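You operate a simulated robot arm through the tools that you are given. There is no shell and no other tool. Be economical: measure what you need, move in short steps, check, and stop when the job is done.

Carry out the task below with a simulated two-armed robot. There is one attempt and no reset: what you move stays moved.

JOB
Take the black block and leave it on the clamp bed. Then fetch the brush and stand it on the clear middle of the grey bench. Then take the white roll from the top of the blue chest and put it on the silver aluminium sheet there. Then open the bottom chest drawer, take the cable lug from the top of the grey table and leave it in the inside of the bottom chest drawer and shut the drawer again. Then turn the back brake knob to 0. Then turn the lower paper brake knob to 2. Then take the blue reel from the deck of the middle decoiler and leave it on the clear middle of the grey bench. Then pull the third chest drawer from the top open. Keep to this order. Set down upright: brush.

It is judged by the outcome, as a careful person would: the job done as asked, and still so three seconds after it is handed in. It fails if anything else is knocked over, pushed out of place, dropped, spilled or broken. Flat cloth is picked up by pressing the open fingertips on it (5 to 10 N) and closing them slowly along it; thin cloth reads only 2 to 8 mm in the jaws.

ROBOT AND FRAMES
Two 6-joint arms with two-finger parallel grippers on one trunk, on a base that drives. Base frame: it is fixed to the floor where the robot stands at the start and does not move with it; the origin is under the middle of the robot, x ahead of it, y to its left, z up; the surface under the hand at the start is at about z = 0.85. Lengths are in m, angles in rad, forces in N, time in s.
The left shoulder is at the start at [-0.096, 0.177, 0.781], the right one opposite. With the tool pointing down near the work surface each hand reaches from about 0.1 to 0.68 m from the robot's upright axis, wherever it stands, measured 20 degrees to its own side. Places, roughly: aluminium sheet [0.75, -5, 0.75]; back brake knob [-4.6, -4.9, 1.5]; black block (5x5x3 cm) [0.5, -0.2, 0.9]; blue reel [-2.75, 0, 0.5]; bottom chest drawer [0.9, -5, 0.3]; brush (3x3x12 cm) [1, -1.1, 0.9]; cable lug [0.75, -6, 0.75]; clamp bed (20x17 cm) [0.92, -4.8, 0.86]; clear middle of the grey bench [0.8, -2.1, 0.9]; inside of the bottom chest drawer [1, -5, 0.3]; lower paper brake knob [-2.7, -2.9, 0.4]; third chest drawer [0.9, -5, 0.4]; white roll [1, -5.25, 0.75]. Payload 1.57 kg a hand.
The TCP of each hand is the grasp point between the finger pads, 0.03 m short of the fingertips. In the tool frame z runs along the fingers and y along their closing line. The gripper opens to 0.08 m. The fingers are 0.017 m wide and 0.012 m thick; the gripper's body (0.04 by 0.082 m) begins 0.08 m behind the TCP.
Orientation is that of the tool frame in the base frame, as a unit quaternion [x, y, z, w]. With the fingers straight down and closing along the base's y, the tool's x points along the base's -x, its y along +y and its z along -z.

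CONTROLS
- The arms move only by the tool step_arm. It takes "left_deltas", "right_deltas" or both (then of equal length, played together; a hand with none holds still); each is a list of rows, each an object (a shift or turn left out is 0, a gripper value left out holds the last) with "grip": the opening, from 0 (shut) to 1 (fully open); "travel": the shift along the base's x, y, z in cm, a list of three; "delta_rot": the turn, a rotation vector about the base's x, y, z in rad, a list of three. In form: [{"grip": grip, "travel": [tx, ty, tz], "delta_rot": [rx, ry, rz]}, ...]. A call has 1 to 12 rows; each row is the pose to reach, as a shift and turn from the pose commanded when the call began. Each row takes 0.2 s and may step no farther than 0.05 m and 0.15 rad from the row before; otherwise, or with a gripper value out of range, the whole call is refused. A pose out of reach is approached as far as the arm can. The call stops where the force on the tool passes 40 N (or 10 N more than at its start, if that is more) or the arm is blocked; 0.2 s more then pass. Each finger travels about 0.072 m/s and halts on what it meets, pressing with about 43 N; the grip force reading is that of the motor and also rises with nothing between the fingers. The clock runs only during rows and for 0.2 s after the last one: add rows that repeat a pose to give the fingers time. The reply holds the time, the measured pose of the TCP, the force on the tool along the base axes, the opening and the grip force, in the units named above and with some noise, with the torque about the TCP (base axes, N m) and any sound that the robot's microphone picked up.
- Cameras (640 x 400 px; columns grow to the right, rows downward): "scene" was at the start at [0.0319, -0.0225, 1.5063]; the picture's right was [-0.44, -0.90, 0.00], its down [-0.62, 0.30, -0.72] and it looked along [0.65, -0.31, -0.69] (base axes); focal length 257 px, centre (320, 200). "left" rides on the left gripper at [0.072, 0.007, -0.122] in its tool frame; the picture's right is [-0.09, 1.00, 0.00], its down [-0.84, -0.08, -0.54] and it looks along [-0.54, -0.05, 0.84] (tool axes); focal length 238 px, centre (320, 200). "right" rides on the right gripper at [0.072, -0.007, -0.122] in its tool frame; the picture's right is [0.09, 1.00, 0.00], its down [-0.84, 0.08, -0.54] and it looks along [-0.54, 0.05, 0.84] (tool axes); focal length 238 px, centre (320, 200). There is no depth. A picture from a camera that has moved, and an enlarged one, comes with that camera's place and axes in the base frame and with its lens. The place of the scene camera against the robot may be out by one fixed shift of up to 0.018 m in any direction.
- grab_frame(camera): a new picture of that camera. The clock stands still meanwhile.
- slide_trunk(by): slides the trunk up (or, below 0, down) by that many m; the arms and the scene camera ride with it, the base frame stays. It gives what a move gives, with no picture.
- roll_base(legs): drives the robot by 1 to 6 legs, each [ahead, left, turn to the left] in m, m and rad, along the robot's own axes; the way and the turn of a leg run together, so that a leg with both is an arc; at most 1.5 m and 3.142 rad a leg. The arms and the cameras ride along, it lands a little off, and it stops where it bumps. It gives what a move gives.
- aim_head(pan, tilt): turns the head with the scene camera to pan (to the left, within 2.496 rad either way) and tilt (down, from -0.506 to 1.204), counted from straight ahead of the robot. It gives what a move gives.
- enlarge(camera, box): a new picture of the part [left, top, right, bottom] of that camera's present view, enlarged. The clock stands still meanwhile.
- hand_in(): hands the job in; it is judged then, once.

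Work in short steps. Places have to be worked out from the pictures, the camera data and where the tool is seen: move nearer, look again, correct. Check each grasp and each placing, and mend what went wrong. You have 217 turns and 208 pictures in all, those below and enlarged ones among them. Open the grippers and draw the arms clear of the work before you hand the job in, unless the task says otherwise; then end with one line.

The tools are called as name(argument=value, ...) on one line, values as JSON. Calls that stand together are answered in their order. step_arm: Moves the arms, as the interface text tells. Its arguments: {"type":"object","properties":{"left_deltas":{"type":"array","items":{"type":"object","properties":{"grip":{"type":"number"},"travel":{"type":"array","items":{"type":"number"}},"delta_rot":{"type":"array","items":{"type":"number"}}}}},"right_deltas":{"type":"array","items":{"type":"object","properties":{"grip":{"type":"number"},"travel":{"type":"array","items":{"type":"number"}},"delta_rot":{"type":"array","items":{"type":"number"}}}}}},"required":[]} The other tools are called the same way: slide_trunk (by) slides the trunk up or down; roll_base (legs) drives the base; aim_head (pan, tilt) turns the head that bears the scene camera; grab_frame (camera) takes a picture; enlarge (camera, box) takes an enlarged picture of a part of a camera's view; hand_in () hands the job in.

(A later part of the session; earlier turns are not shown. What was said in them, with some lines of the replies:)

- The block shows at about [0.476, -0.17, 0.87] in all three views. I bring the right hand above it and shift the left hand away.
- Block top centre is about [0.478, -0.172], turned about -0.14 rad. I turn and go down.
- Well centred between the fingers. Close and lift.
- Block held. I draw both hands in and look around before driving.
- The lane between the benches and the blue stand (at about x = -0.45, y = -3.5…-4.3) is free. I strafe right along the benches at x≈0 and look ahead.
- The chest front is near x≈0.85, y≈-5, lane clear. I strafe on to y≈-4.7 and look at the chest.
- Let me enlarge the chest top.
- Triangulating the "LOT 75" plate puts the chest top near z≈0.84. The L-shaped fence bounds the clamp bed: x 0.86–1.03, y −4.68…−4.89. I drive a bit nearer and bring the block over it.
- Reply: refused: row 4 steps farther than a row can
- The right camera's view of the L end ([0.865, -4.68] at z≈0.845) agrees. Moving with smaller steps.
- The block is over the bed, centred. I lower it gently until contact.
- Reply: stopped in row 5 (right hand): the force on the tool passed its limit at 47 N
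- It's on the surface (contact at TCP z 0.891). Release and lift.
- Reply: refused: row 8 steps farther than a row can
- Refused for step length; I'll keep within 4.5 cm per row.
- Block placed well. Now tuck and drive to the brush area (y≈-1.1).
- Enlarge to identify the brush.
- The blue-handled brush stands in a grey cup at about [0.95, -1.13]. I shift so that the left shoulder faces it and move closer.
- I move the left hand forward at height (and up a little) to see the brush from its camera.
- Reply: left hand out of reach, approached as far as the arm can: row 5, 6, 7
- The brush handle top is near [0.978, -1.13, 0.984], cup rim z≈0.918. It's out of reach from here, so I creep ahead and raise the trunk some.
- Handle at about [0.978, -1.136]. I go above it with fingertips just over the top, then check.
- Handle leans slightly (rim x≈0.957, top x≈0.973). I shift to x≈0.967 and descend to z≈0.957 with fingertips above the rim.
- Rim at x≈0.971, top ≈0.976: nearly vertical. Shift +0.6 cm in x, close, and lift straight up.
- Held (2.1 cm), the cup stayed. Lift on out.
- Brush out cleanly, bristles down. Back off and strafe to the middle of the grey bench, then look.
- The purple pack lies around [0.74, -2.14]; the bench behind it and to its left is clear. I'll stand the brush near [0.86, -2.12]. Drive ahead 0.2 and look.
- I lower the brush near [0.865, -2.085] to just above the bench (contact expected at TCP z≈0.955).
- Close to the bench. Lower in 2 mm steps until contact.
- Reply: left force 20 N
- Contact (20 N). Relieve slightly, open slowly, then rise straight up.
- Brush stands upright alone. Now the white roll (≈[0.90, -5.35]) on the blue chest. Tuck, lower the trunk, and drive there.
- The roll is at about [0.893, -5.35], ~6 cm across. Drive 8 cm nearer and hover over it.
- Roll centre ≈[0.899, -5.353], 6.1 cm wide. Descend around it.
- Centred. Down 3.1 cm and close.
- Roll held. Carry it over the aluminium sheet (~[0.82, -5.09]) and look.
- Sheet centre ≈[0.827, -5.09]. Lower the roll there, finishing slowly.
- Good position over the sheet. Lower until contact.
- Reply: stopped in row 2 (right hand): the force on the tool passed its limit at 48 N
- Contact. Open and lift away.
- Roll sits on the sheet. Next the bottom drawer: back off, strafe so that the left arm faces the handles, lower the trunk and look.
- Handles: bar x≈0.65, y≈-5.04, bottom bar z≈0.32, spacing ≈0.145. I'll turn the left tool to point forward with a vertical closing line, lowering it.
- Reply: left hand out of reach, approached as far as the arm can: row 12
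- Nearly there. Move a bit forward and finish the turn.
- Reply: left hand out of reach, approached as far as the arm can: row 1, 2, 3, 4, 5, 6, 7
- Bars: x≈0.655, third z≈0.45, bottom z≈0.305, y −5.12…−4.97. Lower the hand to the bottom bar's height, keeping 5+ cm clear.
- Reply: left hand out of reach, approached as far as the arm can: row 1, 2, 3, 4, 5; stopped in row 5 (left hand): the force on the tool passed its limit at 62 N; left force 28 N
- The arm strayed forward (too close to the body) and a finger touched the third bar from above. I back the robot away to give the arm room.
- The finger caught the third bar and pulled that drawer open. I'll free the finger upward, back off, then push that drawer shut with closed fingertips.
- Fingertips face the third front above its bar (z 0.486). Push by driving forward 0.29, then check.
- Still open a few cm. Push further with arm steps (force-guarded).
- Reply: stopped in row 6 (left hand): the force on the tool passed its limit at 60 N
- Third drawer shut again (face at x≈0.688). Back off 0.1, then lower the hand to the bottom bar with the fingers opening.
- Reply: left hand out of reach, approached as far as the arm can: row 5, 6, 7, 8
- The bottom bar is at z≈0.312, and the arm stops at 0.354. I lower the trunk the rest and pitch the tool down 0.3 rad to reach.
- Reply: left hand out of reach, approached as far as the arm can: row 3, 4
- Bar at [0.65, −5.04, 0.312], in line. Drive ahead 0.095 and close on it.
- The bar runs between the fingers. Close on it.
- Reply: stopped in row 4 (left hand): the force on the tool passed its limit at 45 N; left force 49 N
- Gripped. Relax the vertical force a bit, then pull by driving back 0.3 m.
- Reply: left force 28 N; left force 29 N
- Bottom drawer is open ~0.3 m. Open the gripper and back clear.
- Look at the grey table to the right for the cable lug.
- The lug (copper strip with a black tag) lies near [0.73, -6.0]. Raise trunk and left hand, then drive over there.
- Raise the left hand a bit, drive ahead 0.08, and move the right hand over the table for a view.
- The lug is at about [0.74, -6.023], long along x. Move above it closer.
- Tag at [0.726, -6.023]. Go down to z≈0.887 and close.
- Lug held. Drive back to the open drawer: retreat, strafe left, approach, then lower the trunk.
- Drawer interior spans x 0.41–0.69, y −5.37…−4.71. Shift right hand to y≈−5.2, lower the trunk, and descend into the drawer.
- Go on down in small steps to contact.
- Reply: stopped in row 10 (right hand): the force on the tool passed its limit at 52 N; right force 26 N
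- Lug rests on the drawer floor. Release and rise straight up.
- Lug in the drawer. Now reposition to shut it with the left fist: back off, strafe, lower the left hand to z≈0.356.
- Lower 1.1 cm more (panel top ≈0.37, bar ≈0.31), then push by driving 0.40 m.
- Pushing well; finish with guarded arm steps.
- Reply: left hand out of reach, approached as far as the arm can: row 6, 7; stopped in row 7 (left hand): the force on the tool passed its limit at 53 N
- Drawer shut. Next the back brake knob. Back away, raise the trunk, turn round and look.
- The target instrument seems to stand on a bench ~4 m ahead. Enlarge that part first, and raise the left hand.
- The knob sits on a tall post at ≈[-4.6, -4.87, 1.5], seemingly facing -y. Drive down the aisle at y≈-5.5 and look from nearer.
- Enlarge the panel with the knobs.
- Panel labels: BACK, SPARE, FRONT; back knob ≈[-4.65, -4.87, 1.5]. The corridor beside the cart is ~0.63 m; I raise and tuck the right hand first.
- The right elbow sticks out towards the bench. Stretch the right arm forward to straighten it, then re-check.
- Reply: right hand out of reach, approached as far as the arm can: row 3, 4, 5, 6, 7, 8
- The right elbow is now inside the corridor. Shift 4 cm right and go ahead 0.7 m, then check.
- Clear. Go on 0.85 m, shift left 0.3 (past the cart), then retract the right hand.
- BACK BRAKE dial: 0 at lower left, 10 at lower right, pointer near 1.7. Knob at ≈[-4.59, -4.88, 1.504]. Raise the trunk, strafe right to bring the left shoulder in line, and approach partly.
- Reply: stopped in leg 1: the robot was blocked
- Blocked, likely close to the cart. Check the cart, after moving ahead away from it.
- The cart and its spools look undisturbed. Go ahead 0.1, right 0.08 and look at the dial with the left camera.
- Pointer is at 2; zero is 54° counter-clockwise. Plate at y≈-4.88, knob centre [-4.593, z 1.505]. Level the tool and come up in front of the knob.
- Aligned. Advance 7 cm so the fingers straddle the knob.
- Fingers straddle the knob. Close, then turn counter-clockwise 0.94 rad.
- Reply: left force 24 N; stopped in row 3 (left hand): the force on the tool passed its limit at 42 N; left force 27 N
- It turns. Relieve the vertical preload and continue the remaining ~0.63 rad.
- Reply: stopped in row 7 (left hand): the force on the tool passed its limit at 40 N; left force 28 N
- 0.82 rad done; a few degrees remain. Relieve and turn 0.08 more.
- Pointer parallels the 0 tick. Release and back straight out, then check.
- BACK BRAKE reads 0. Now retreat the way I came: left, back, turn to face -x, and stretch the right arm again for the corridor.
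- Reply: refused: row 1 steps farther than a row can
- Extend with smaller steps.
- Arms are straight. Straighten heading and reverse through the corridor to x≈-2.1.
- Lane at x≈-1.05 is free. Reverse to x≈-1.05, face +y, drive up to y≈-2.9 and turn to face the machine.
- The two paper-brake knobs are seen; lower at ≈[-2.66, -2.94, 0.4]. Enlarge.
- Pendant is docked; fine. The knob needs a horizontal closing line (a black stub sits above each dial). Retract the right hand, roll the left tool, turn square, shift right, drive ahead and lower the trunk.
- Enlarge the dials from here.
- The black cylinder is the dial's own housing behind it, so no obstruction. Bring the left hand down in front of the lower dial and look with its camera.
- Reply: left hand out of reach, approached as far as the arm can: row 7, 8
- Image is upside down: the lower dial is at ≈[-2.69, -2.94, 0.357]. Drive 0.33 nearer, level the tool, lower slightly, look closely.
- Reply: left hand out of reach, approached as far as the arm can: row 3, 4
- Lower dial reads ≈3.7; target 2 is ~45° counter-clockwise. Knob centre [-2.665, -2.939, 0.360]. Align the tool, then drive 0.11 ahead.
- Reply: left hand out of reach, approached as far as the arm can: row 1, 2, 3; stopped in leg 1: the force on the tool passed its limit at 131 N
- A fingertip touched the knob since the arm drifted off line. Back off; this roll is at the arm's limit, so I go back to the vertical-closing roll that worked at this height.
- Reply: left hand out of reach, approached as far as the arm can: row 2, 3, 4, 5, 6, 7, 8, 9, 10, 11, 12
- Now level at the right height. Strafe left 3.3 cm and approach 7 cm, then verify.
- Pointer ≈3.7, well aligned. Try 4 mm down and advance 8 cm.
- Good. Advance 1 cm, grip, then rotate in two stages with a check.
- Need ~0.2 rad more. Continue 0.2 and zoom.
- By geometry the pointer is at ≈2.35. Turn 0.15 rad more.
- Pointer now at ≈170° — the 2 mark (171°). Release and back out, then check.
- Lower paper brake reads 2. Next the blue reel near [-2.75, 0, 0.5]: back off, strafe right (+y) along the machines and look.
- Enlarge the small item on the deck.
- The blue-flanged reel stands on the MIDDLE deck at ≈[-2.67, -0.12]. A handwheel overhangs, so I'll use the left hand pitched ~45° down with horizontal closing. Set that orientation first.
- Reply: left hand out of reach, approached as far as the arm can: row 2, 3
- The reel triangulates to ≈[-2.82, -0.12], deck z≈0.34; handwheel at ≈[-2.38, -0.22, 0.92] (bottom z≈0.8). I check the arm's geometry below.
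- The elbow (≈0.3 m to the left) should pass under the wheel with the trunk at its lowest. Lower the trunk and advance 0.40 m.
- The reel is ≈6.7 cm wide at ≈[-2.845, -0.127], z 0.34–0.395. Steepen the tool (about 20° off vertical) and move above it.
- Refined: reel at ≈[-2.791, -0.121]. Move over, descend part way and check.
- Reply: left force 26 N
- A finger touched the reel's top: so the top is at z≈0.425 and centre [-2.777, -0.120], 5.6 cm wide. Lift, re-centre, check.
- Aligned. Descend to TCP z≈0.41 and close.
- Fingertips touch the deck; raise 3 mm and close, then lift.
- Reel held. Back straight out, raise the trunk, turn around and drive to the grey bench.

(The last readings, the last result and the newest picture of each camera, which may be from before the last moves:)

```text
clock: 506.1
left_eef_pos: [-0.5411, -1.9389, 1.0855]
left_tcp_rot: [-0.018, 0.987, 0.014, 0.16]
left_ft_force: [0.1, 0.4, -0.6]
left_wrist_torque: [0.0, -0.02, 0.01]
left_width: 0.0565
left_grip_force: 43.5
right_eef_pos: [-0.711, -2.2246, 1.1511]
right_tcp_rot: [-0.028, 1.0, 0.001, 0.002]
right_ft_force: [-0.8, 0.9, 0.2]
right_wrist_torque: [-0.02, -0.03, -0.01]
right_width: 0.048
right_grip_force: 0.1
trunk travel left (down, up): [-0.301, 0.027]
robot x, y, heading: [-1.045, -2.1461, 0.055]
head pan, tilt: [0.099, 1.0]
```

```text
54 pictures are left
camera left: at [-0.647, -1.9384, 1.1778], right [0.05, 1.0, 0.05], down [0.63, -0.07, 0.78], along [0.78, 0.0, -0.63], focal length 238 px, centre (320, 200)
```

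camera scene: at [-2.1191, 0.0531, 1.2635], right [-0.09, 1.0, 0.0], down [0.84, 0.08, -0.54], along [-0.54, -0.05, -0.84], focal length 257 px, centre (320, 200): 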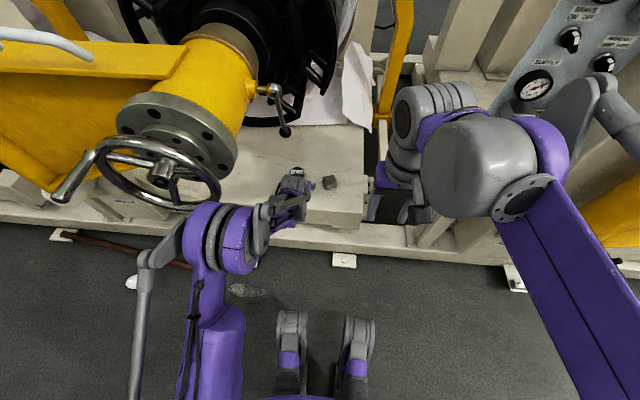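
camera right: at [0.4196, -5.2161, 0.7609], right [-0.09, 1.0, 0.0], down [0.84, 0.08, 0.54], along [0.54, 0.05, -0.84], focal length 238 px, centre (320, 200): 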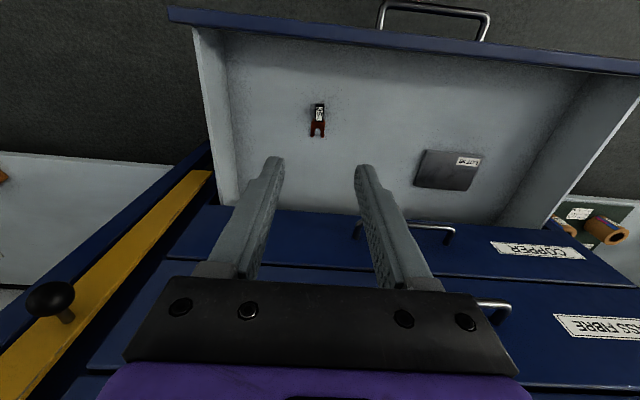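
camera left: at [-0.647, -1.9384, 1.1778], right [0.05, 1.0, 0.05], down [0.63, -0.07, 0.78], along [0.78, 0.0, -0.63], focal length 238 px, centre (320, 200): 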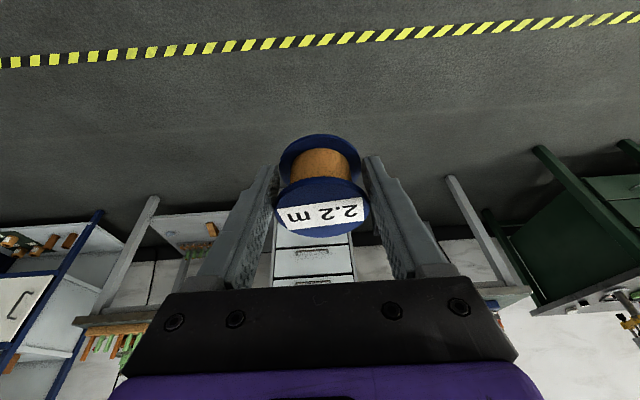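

Straighten the heading and drive ahead to the bench, then look.

roll_base(legs=[[0, 0, -0.055], [1.12, 0, 0]])

aim_head(pan=0.15, tilt=0.75)

grab_frame(camera="scene")

grab_frame(camera="left")

```text
clock: 512.2
left_eef_pos: [0.5904, -1.9439, 1.0828]
left_tcp_rot: [-0.001, 0.987, 0.012, 0.16]
left_ft_force: [0.0, 0.6, -1.3]
left_wrist_torque: [-0.02, 0.02, 0.03]
left_width: 0.0562
left_grip_force: 42.6
right_eef_pos: [0.4095, -2.2252, 1.1511]
right_tcp_rot: [-0.011, 1.0, 0.0, 0.001]
right_ft_force: [0.1, 0.2, 0.5]
right_wrist_torque: [-0.01, 0.03, 0.02]
right_width: 0.0479
right_grip_force: 0.1
trunk travel left (down, up): [-0.301, 0.027]
robot x, y, heading: [0.0762, -2.136, 0.022]
head pan, tilt: [0.099, 1.0]
```

```text
clock: 513.0
left_eef_pos: [0.5917, -1.9439, 1.0835]
left_tcp_rot: [-0.001, 0.987, 0.012, 0.16]
left_ft_force: [-0.5, 0.1, -0.7]
left_wrist_torque: [0.01, 0.05, 0.01]
left_width: 0.0566
left_grip_force: 43.1
right_eef_pos: [0.4111, -2.2231, 1.1514]
right_tcp_rot: [-0.011, 1.0, 0.0, 0.001]
right_ft_force: [0.7, 0.2, -0.4]
right_wrist_torque: [0.01, 0.01, 0.01]
right_width: 0.048
right_grip_force: 0.0
trunk travel left (down, up): [-0.301, 0.027]
robot x, y, heading: [0.0785, -2.1345, 0.026]
head pan, tilt: [0.15, 0.75]
```

```text
53 pictures are left
camera scene: at [0.1155, -2.1093, 1.5887], right [0.17, -0.99, 0.0], down [-0.67, -0.12, -0.73], along [0.72, 0.13, -0.68], focal length 257 px, centre (320, 200)
```

scene: 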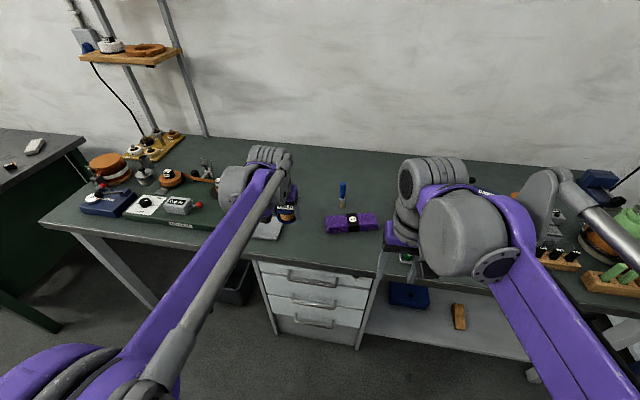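

```text
52 pictures are left
camera left: at [0.4839, -1.9397, 1.1771], right [0.08, 1.0, 0.05], down [0.62, -0.09, 0.78], along [0.78, -0.03, -0.63], focal length 238 px, centre (320, 200)
```

left: 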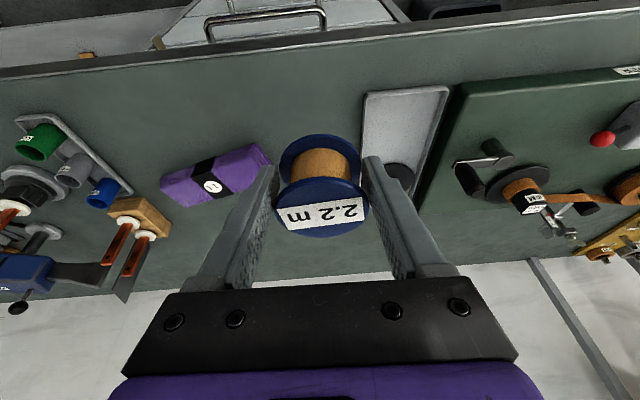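

Spot chosen: [0.85, -1.97], between the purple pack/brush and the tray. Square up, drive 0.25 ahead, and lower the reel to just above the bench.

roll_base(legs=[[0.25, 0, -0.024]])

step_arm(left_deltas=[{"travel": [0.3, -1, -3]}, {"travel": [0.6, -1.5, -6]}, {"travel": [0.8, -2, -9]}, {"travel": [0.8, -2, -12]}, {"travel": [0.8, -2, -15]}, {"travel": [0.8, -2, -17]}, {"travel": [0.8, -2, -17]}])

grab_frame(camera="left")

enlarge(camera="scene", box=[220, 150, 420, 300])

```text
clock: 514.8
left_eef_pos: [0.8408, -1.9571, 1.084]
left_tcp_rot: [0.012, 0.987, 0.01, 0.161]
left_ft_force: [-0.2, -0.1, -1.5]
left_wrist_torque: [-0.01, 0.03, 0.0]
left_width: 0.0563
left_grip_force: 43.1
right_eef_pos: [0.6521, -2.2312, 1.1508]
right_tcp_rot: [0.004, 1.0, 0.001, 0.001]
right_ft_force: [0.0, -0.1, -0.4]
right_wrist_torque: [-0.01, -0.02, 0.06]
right_width: 0.048
right_grip_force: 0.0
trunk travel left (down, up): [-0.301, 0.027]
robot x, y, heading: [0.3208, -2.1306, -0.006]
head pan, tilt: [0.15, 0.75]
```

```text
clock: 516.4
left_eef_pos: [0.8485, -1.9765, 0.913]
left_tcp_rot: [0.012, 0.987, 0.01, 0.16]
left_ft_force: [0.6, -0.4, -1.1]
left_wrist_torque: [0.01, 0.0, -0.02]
left_width: 0.0563
left_grip_force: 43.4
right_eef_pos: [0.6525, -2.2307, 1.1508]
right_tcp_rot: [0.003, 1.0, 0.0, 0.001]
right_ft_force: [0.0, -0.5, 1.1]
right_wrist_torque: [-0.01, -0.01, -0.02]
right_width: 0.048
right_grip_force: 0.1
trunk travel left (down, up): [-0.301, 0.027]
robot x, y, heading: [0.3251, -2.1363, -0.01]
head pan, tilt: [0.15, 0.75]
```

```text
51 pictures are left
camera left: at [0.742, -1.9695, 1.0071], right [0.11, 0.99, 0.05], down [0.62, -0.11, 0.78], along [0.78, -0.05, -0.63], focal length 238 px, centre (320, 200)
```

left: 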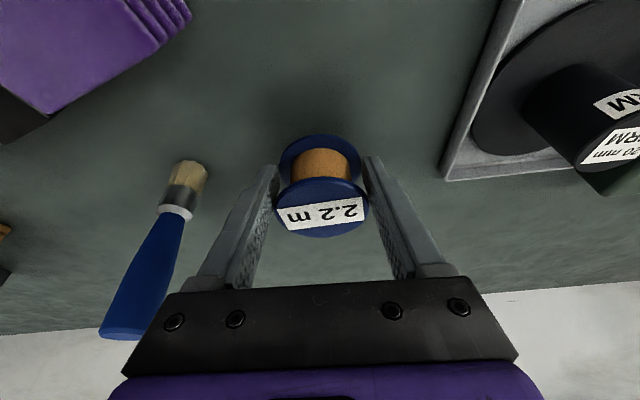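

```text
2.67 times, centred on (320, 225) of scene
camera zoom: at [0.3611, -2.1086, 1.5888], right [0.14, -0.99, 0.0], down [-0.67, -0.1, -0.73], along [0.72, 0.1, -0.68], focal length 686 px, centre (320, 133)
```

zoom: 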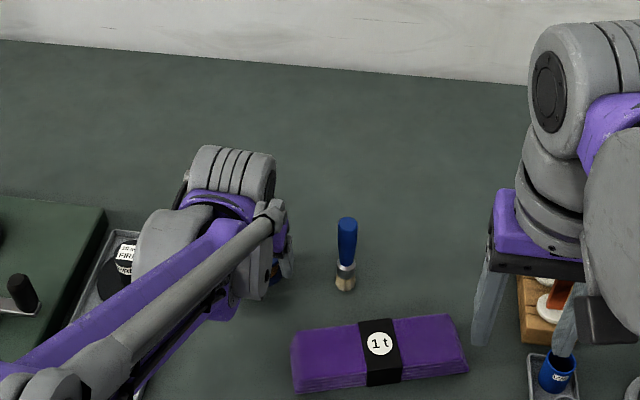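

Lower in small steps to contact.

step_arm(left_deltas=[{"travel": [0, 0, -1]}, {"travel": [0, 0, -1.6]}, {"travel": [0, 0, -2]}, {"travel": [0, 0, -2.3]}, {"travel": [0, 0, -2.6]}])

```text
clock: 517.7
left_eef_pos: [0.8468, -1.9771, 0.8915]
left_tcp_rot: [0.012, 0.986, 0.01, 0.164]
left_ft_force: [-2.7, 2.0, 33.1]
left_wrist_torque: [-0.83, -0.01, -0.09]
left_width: 0.0564
left_grip_force: 42.9
right_eef_pos: [0.6506, -2.2331, 1.1525]
right_tcp_rot: [0.004, 1.0, 0.0, 0.002]
right_ft_force: [0.2, -0.3, 0.6]
right_wrist_torque: [0.01, -0.01, -0.01]
right_width: 0.0478
right_grip_force: 0.1
trunk travel left (down, up): [-0.301, 0.027]
robot x, y, heading: [0.3257, -2.1348, -0.003]
head pan, tilt: [0.15, 0.75]
stopped in row 5 (left hand): the force on the tool passed its limit at 47 N (the readings are from after the stop); the commanded pose is now the measured one
```

Contact. Ease 1 mm, release, rise along the tool axis.

step_arm(left_deltas=[{"travel": [0, 0, 0.15]}, {"travel": [0, 0, 0.15], "grip": 0.8}, {"travel": [0, 0, 0.15], "grip": 0.92}, {"travel": [0, 0, 0.15], "grip": 0.92}, {"travel": [-0.7, 0, 2.5], "grip": 0.92}, {"travel": [-1.8, 0, 6], "grip": 0.92}, {"travel": [-3, 0, 10], "grip": 0.92}, {"travel": [-5, 0, 14], "grip": 0.92}, {"travel": [-8, 0, 17], "grip": 0.92}, {"travel": [-11, 0, 19], "grip": 0.92}])

grab_frame(camera="left")

enlarge(camera="scene", box=[200, 150, 420, 300])

```text
clock: 519.9
left_eef_pos: [0.7377, -1.9774, 1.0775]
left_tcp_rot: [0.012, 0.987, 0.01, 0.161]
left_ft_force: [-1.2, -0.1, 0.1]
left_wrist_torque: [0.01, 0.04, 0.0]
left_width: 0.0735
left_grip_force: 0.1
right_eef_pos: [0.6505, -2.2313, 1.1516]
right_tcp_rot: [0.004, 1.0, 0.0, 0.001]
right_ft_force: [0.0, -0.1, -0.1]
right_wrist_torque: [-0.02, 0.0, 0.03]
right_width: 0.0481
right_grip_force: 0.0
trunk travel left (down, up): [-0.301, 0.027]
robot x, y, heading: [0.325, -2.1295, -0.006]
head pan, tilt: [0.15, 0.75]
```

```text
49 pictures are left
camera left: at [0.6302, -1.9699, 1.1704], right [0.11, 0.99, 0.05], down [0.62, -0.11, 0.78], along [0.78, -0.05, -0.63], focal length 238 px, centre (320, 200)
```

left: 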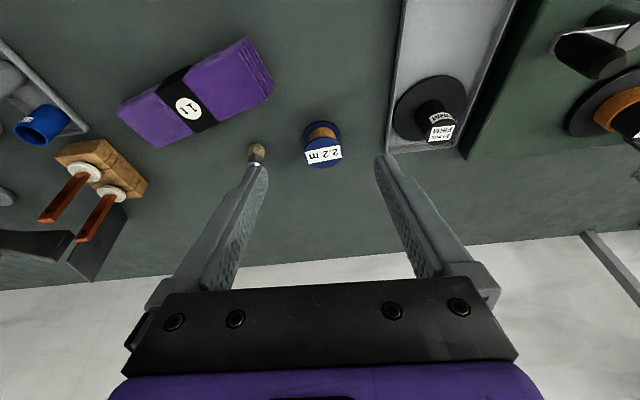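

```text
2.67 times, centred on (310, 225) of scene
camera zoom: at [0.3596, -2.1085, 1.5888], right [0.14, -0.99, 0.0], down [-0.67, -0.1, -0.73], along [0.72, 0.1, -0.68], focal length 686 px, centre (347, 133)
```

zoom: 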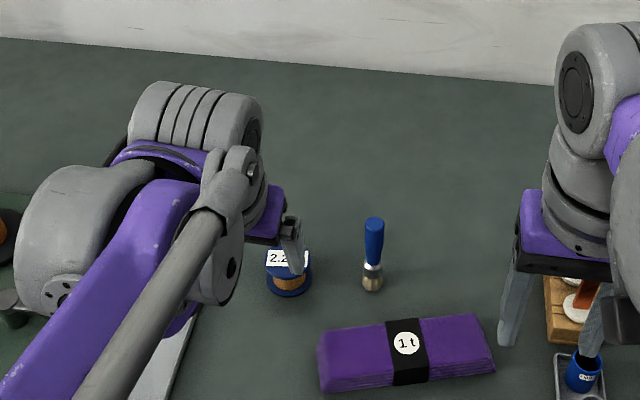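

Reel and brush both stand. Last: the third drawer. Back off, drive to the chest.

roll_base(legs=[[-0.42, 0, 0.006], [0, -1.1, 0], [0, -1.0, 0], [0, -0.97, 0]])

step_arm(left_deltas=[{"travel": [0.5, 0, -1], "delta_rot": [0.103, -0.0746, -0.0746]}, {"travel": [1, 0, -2], "delta_rot": [0.207, -0.149, -0.149]}, {"travel": [1.5, 0, -3], "delta_rot": [0.31, -0.224, -0.224]}, {"travel": [2, 0, -4], "delta_rot": [0.4135, -0.2985, -0.2985]}, {"travel": [2.5, 0, -5], "delta_rot": [0.517, -0.373, -0.373]}, {"travel": [3, 0, -6], "delta_rot": [0.62, -0.4477, -0.4477]}, {"travel": [4, 0, -7], "delta_rot": [0.7237, -0.5223, -0.5223]}, {"travel": [5, 0, -8], "delta_rot": [0.827, -0.597, -0.597]}, {"travel": [6, 0, -9], "delta_rot": [0.9305, -0.6715, -0.6715]}, {"travel": [7, 0, -10], "delta_rot": [1.034, -0.746, -0.746]}, {"travel": [8, 0, -11], "delta_rot": [1.137, -0.8208, -0.8208]}, {"travel": [9, 0, -12], "delta_rot": [1.2406, -0.8954, -0.8954]}])

step_arm(left_deltas=[{"travel": [1, 0, -1], "delta_rot": [0.1034, -0.0746, -0.0746]}, {"travel": [1, 0, -1], "delta_rot": [0.1034, -0.0746, -0.0746]}])

```text
clock: 548.8
left_eef_pos: [0.3325, -4.9949, 1.0768]
left_tcp_rot: [0.001, 0.987, 0.012, 0.161]
left_ft_force: [-1.0, -0.1, -1.0]
left_wrist_torque: [-0.01, 0.04, 0.0]
left_width: 0.0734
left_grip_force: 0.1
right_eef_pos: [0.2524, -5.2506, 1.1508]
right_tcp_rot: [-0.007, 1.0, 0.0, 0.001]
right_ft_force: [-0.4, -0.1, -0.5]
right_wrist_torque: [0.0, 0.02, -0.03]
right_width: 0.0479
right_grip_force: 0.0
trunk travel left (down, up): [-0.301, 0.027]
robot x, y, heading: [-0.0764, -5.1632, 0.013]
head pan, tilt: [0.15, 0.75]
```

```text
clock: 551.4
left_eef_pos: [0.4282, -4.9937, 0.9642]
left_tcp_rot: [0.47, 0.555, 0.479, 0.491]
left_ft_force: [0.3, 0.1, 0.2]
left_wrist_torque: [0.0, 0.0, -0.02]
left_width: 0.0737
left_grip_force: 0.1
left hand out of reach, approached as far as the arm can: row 12
right_eef_pos: [0.2539, -5.2488, 1.1503]
right_tcp_rot: [-0.007, 1.0, 0.001, 0.001]
right_ft_force: [-0.3, 0.1, 0.0]
right_wrist_torque: [0.0, 0.03, 0.0]
right_width: 0.0479
right_grip_force: 0.1
trunk travel left (down, up): [-0.301, 0.027]
robot x, y, heading: [-0.0779, -5.1625, 0.016]
head pan, tilt: [0.15, 0.75]
```

```text
clock: 552.0
left_eef_pos: [0.4475, -4.9969, 0.9699]
left_tcp_rot: [0.496, 0.494, 0.506, 0.503]
left_ft_force: [0.5, 0.5, 0.5]
left_wrist_torque: [0.0, 0.02, 0.03]
left_width: 0.0738
left_grip_force: 0.1
left hand out of reach, approached as far as the arm can: row 1, 2
right_eef_pos: [0.2507, -5.2498, 1.1511]
right_tcp_rot: [-0.008, 1.0, 0.0, 0.001]
right_ft_force: [-0.3, 0.4, -0.1]
right_wrist_torque: [-0.01, 0.01, -0.02]
right_width: 0.048
right_grip_force: 0.1
trunk travel left (down, up): [-0.301, 0.027]
robot x, y, heading: [-0.0771, -5.163, 0.014]
head pan, tilt: [0.15, 0.75]
```

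Orientation set. Trim the base, lower the trunk, and bring the hand in front of the third bar.

roll_base(legs=[[-0.02, -0.045, -0.014]])

slide_trunk(by=-0.2)

step_arm(left_deltas=[{"travel": [2, 0, -3], "grip": 0.7}, {"travel": [4, 0, -6]}, {"travel": [6, 0, -9]}, {"travel": [8, 0, -12]}, {"travel": [10, 0, -16]}, {"travel": [10, 0, -20]}, {"travel": [10, 0, -24]}, {"travel": [10, 0, -28]}, {"travel": [10, 0, -31.5]}, {"travel": [10, 0, -31.5]}])

grab_frame(camera="left")

grab_frame(camera="scene")

```text
clock: 553.1
left_eef_pos: [0.4309, -5.0497, 0.9684]
left_tcp_rot: [0.5, 0.49, 0.503, 0.507]
left_ft_force: [0.2, 0.6, -0.3]
left_wrist_torque: [0.0, 0.01, 0.02]
left_width: 0.0736
left_grip_force: 0.0
right_eef_pos: [0.2307, -5.2992, 1.1522]
right_tcp_rot: [0.0, 1.0, 0.0, 0.001]
right_ft_force: [0.0, -0.2, -0.4]
right_wrist_torque: [-0.01, 0.01, 0.04]
right_width: 0.0481
right_grip_force: 0.1
trunk travel left (down, up): [-0.301, 0.027]
robot x, y, heading: [-0.0977, -5.2001, -0.002]
head pan, tilt: [0.15, 0.75]
```

```text
clock: 555.3
left_eef_pos: [0.4189, -5.0498, 0.7372]
left_tcp_rot: [0.512, 0.506, 0.491, 0.49]
left_ft_force: [0.0, 1.0, 0.1]
left_wrist_torque: [-0.01, -0.04, -0.02]
left_width: 0.0736
left_grip_force: 0.1
right_eef_pos: [0.2313, -5.2995, 0.951]
right_tcp_rot: [0.0, 1.0, 0.0, 0.001]
right_ft_force: [-0.8, -0.2, 0.2]
right_wrist_torque: [0.0, 0.01, -0.03]
right_width: 0.0482
right_grip_force: 0.2
trunk travel left (down, up): [-0.101, 0.227]
robot x, y, heading: [-0.0998, -5.2042, 0.002]
head pan, tilt: [0.15, 0.75]
```

```text
clock: 557.5
left_eef_pos: [0.517, -5.0536, 0.4339]
left_tcp_rot: [0.511, 0.509, 0.492, 0.488]
left_ft_force: [-0.1, 0.3, 0.1]
left_wrist_torque: [-0.04, 0.02, 0.02]
left_width: 0.0561
left_grip_force: 0.1
left hand out of reach, approached as far as the arm can: row 9, 10
right_eef_pos: [0.2312, -5.3001, 0.9507]
right_tcp_rot: [0.0, 1.0, 0.0, 0.001]
right_ft_force: [0.5, -0.3, 0.9]
right_wrist_torque: [0.04, 0.02, -0.01]
right_width: 0.0481
right_grip_force: 0.0
trunk travel left (down, up): [-0.101, 0.227]
robot x, y, heading: [-0.0998, -5.2038, 0.003]
head pan, tilt: [0.15, 0.75]
```

```text
47 pictures are left
camera left: at [0.3958, -4.9816, 0.4468], right [0.04, -0.1, 0.99], down [-0.54, -0.84, -0.06], along [0.84, -0.54, -0.09], focal length 238 px, centre (320, 200)
```

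left: 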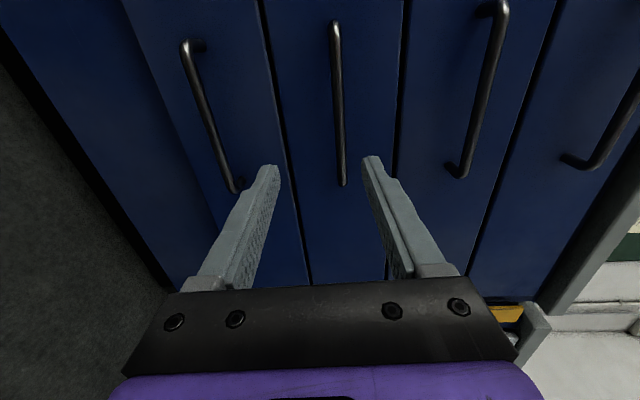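

```text
46 pictures are left
camera scene: at [-0.0389, -5.1782, 1.3826], right [0.15, -0.99, 0.0], down [-0.67, -0.1, -0.73], along [0.72, 0.11, -0.68], focal length 257 px, centre (320, 200)
```

scene: 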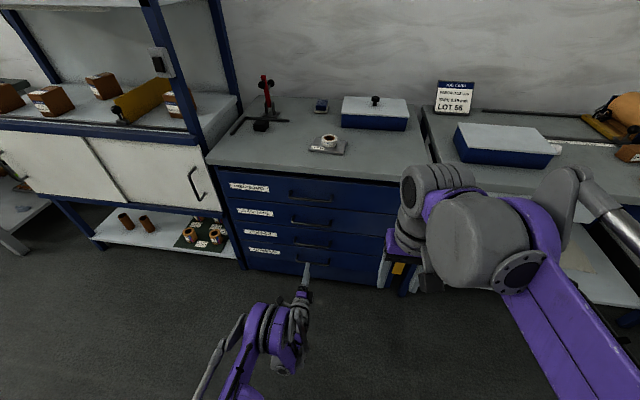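

Third bar (from top) at z≈0.449. Raise 1.5 cm and drive ahead 0.115 so the fingers straddle it.

step_arm(left_deltas=[{"travel": [0, 0, 1]}, {"travel": [0, 0, 1.5]}, {"travel": [0, 0, 1.5]}])

roll_base(legs=[[0.115, 0, 0]])

grab_frame(camera="left")

```text
clock: 558.3
left_eef_pos: [0.5181, -5.0547, 0.4497]
left_tcp_rot: [0.511, 0.508, 0.492, 0.489]
left_ft_force: [0.2, -0.5, 0.6]
left_wrist_torque: [-0.01, 0.03, 0.0]
left_width: 0.056
left_grip_force: 0.0
right_eef_pos: [0.2305, -5.3003, 0.9509]
right_tcp_rot: [0.001, 1.0, 0.0, 0.001]
right_ft_force: [0.1, -0.3, -0.4]
right_wrist_torque: [0.02, -0.01, -0.02]
right_width: 0.0481
right_grip_force: 0.0
trunk travel left (down, up): [-0.101, 0.227]
robot x, y, heading: [-0.0977, -5.2014, 0.001]
head pan, tilt: [0.15, 0.75]
```

```text
clock: 559.5
left_eef_pos: [0.6336, -5.0548, 0.4485]
left_tcp_rot: [0.51, 0.509, 0.492, 0.488]
left_ft_force: [0.0, -1.1, 0.0]
left_wrist_torque: [0.03, -0.01, 0.05]
left_width: 0.0563
left_grip_force: 0.0
right_eef_pos: [0.3469, -5.3001, 0.9512]
right_tcp_rot: [0.0, 1.0, 0.0, 0.0]
right_ft_force: [0.2, -0.7, 0.3]
right_wrist_torque: [0.0, 0.02, -0.01]
right_width: 0.0476
right_grip_force: 0.1
trunk travel left (down, up): [-0.101, 0.227]
robot x, y, heading: [0.021, -5.2054, -0.001]
head pan, tilt: [0.15, 0.75]
```

```text
45 pictures are left
camera left: at [0.5115, -4.9823, 0.4614], right [0.04, -0.1, 0.99], down [-0.54, -0.84, -0.06], along [0.84, -0.54, -0.09], focal length 238 px, centre (320, 200)
```

left: 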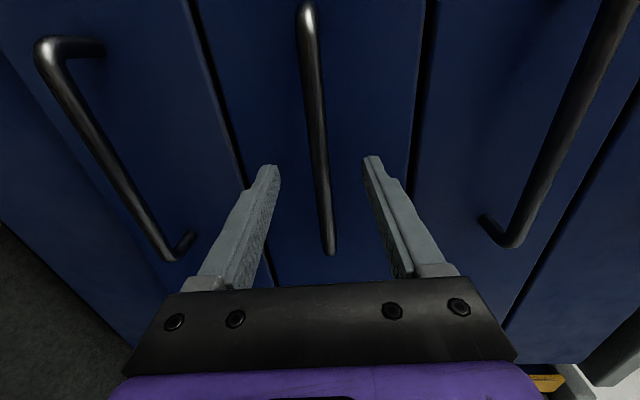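

The third bar is between the fingers. Close on it and pull by driving back 0.28 m.

step_arm(left_deltas=[{"grip": 0.4}, {"grip": 0.1}, {"grip": 0}, {"grip": 0}])

roll_base(legs=[[-0.28, 0, 0]])

grab_frame(camera="scene")

```text
clock: 560.5
left_eef_pos: [0.6345, -5.0554, 0.4509]
left_tcp_rot: [0.51, 0.508, 0.493, 0.488]
left_ft_force: [2.4, -0.3, 10.2]
left_wrist_torque: [-0.26, -0.22, 0.11]
left_width: 0.0116
left_grip_force: 28.8
right_eef_pos: [0.3451, -5.3006, 0.9496]
right_tcp_rot: [0.0, 1.0, 0.0, 0.0]
right_ft_force: [0.4, 0.5, -0.2]
right_wrist_torque: [0.01, 0.04, 0.01]
right_width: 0.0481
right_grip_force: 0.0
trunk travel left (down, up): [-0.101, 0.227]
robot x, y, heading: [0.0198, -5.2073, 0.0]
head pan, tilt: [0.15, 0.75]
```

```text
clock: 562.4
left_eef_pos: [0.3561, -5.0536, 0.4508]
left_tcp_rot: [0.511, 0.507, 0.492, 0.489]
left_ft_force: [1.9, 27.1, 12.9]
left_wrist_torque: [-0.2, -0.27, 0.64]
left_width: 0.0115
left_grip_force: 28.7
right_eef_pos: [0.0685, -5.2993, 0.9511]
right_tcp_rot: [0.003, 1.0, -0.001, 0.002]
right_ft_force: [-0.5, -0.6, 0.0]
right_wrist_torque: [-0.02, -0.01, -0.02]
right_width: 0.0479
right_grip_force: 0.0
trunk travel left (down, up): [-0.101, 0.227]
robot x, y, heading: [-0.2591, -5.2038, -0.011]
head pan, tilt: [0.15, 0.75]
```

```text
44 pictures are left
camera scene: at [-0.2017, -5.1764, 1.3827], right [0.14, -0.99, 0.0], down [-0.67, -0.1, -0.73], along [0.72, 0.11, -0.68], focal length 257 px, centre (320, 200)
```

scene: 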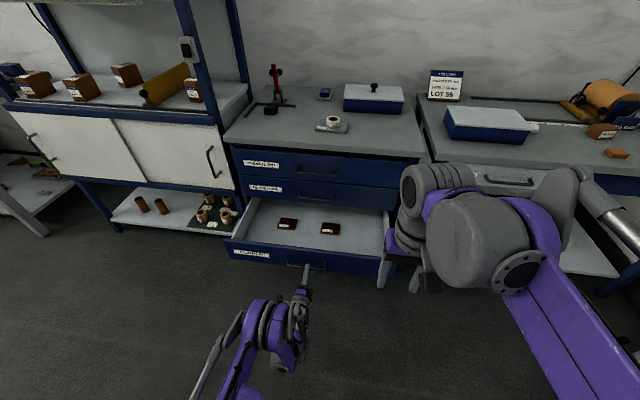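

Third drawer is open ~0.28 m. Open the gripper, check the bar is free, back clear.

step_arm(left_deltas=[{"grip": 0.4}, {"grip": 0.8}, {"grip": 0.8}])

roll_base(legs=[[-0.25, 0, 0]])

grab_frame(camera="scene")

enlarge(camera="scene", box=[220, 70, 460, 250])

```text
clock: 563.2
left_eef_pos: [0.3565, -5.0552, 0.45]
left_tcp_rot: [0.511, 0.507, 0.492, 0.489]
left_ft_force: [1.2, -0.7, 0.2]
left_wrist_torque: [0.0, 0.01, 0.03]
left_width: 0.0639
left_grip_force: 0.0
right_eef_pos: [0.0693, -5.2997, 0.9504]
right_tcp_rot: [0.003, 1.0, 0.0, 0.001]
right_ft_force: [0.3, 0.2, -0.3]
right_wrist_torque: [0.02, 0.02, 0.03]
right_width: 0.0477
right_grip_force: 0.0
trunk travel left (down, up): [-0.101, 0.227]
robot x, y, heading: [-0.2608, -5.2042, -0.003]
head pan, tilt: [0.15, 0.75]
```

```text
clock: 565.1
left_eef_pos: [0.1045, -5.0533, 0.4509]
left_tcp_rot: [0.511, 0.507, 0.493, 0.488]
left_ft_force: [-0.4, 0.3, 0.5]
left_wrist_torque: [-0.02, -0.02, 0.01]
left_width: 0.0642
left_grip_force: 0.2
right_eef_pos: [-0.1838, -5.2991, 0.9511]
right_tcp_rot: [0.003, 1.0, 0.001, 0.001]
right_ft_force: [-0.5, -0.7, -0.3]
right_wrist_torque: [-0.04, -0.02, -0.02]
right_width: 0.0482
right_grip_force: 0.1
trunk travel left (down, up): [-0.101, 0.227]
robot x, y, heading: [-0.5129, -5.2044, -0.005]
head pan, tilt: [0.15, 0.75]
```

```text
43 pictures are left
camera scene: at [-0.4539, -5.1766, 1.3826], right [0.14, -0.99, 0.0], down [-0.67, -0.1, -0.73], along [0.72, 0.11, -0.68], focal length 257 px, centre (320, 200)
```

scene: 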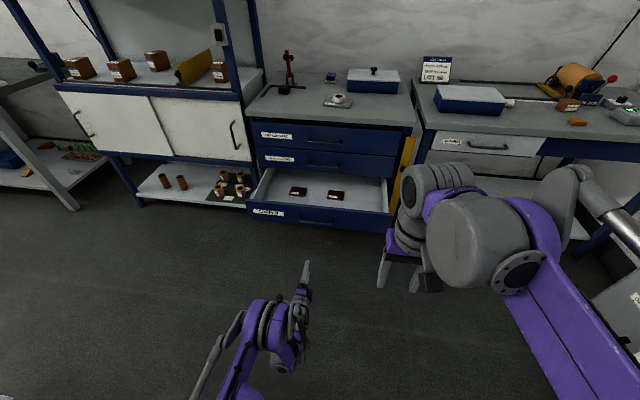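

```text
2.22 times, centred on (340, 160) of scene
camera zoom: at [-0.4539, -5.1766, 1.3826], right [0.14, -0.99, 0.0], down [-0.67, -0.1, -0.73], along [0.72, 0.11, -0.68], focal length 571 px, centre (276, 289)
```

zoom: 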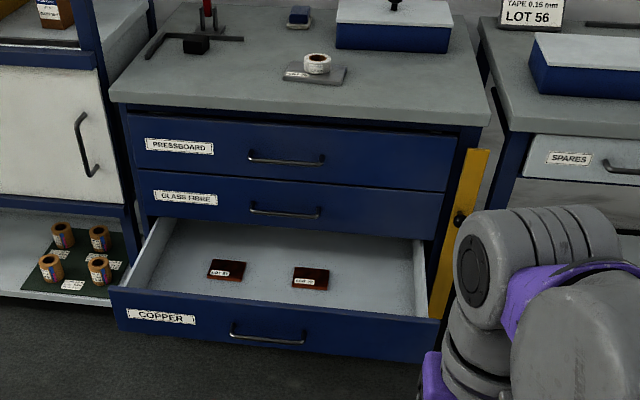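

All looks right: block on the bed, roll on the sheet, COPPER (third) drawer open. Open both grippers fully, then hand in.

step_arm(right_deltas=[{"grip": 1}, {"grip": 1}], left_deltas=[{"grip": 1}, {"grip": 1}])

hand_in()

```text
clock: 565.7
left_eef_pos: [0.1043, -5.0534, 0.4496]
left_tcp_rot: [0.511, 0.508, 0.492, 0.489]
left_ft_force: [0.0, 0.4, -0.2]
left_wrist_torque: [0.01, 0.01, -0.03]
left_width: 0.0798
left_grip_force: 0.0
right_eef_pos: [-0.1838, -5.2983, 0.9521]
right_tcp_rot: [0.003, 1.0, 0.0, 0.001]
right_ft_force: [0.4, -0.4, 0.2]
right_wrist_torque: [0.01, -0.03, 0.01]
right_width: 0.0801
right_grip_force: 0.1
trunk travel left (down, up): [-0.101, 0.227]
robot x, y, heading: [-0.5131, -5.201, -0.002]
head pan, tilt: [0.15, 0.75]
```

```text
The job is handed in.
```

All eight steps were done in the order asked and the job is handed in; two things went wrong on the way: I pulled the third drawer open by accident before the bottom one and pushed it shut again, and the base was once stopped at what was probably the cart beside the back-brake bench, which looked undisturbed afterwards.
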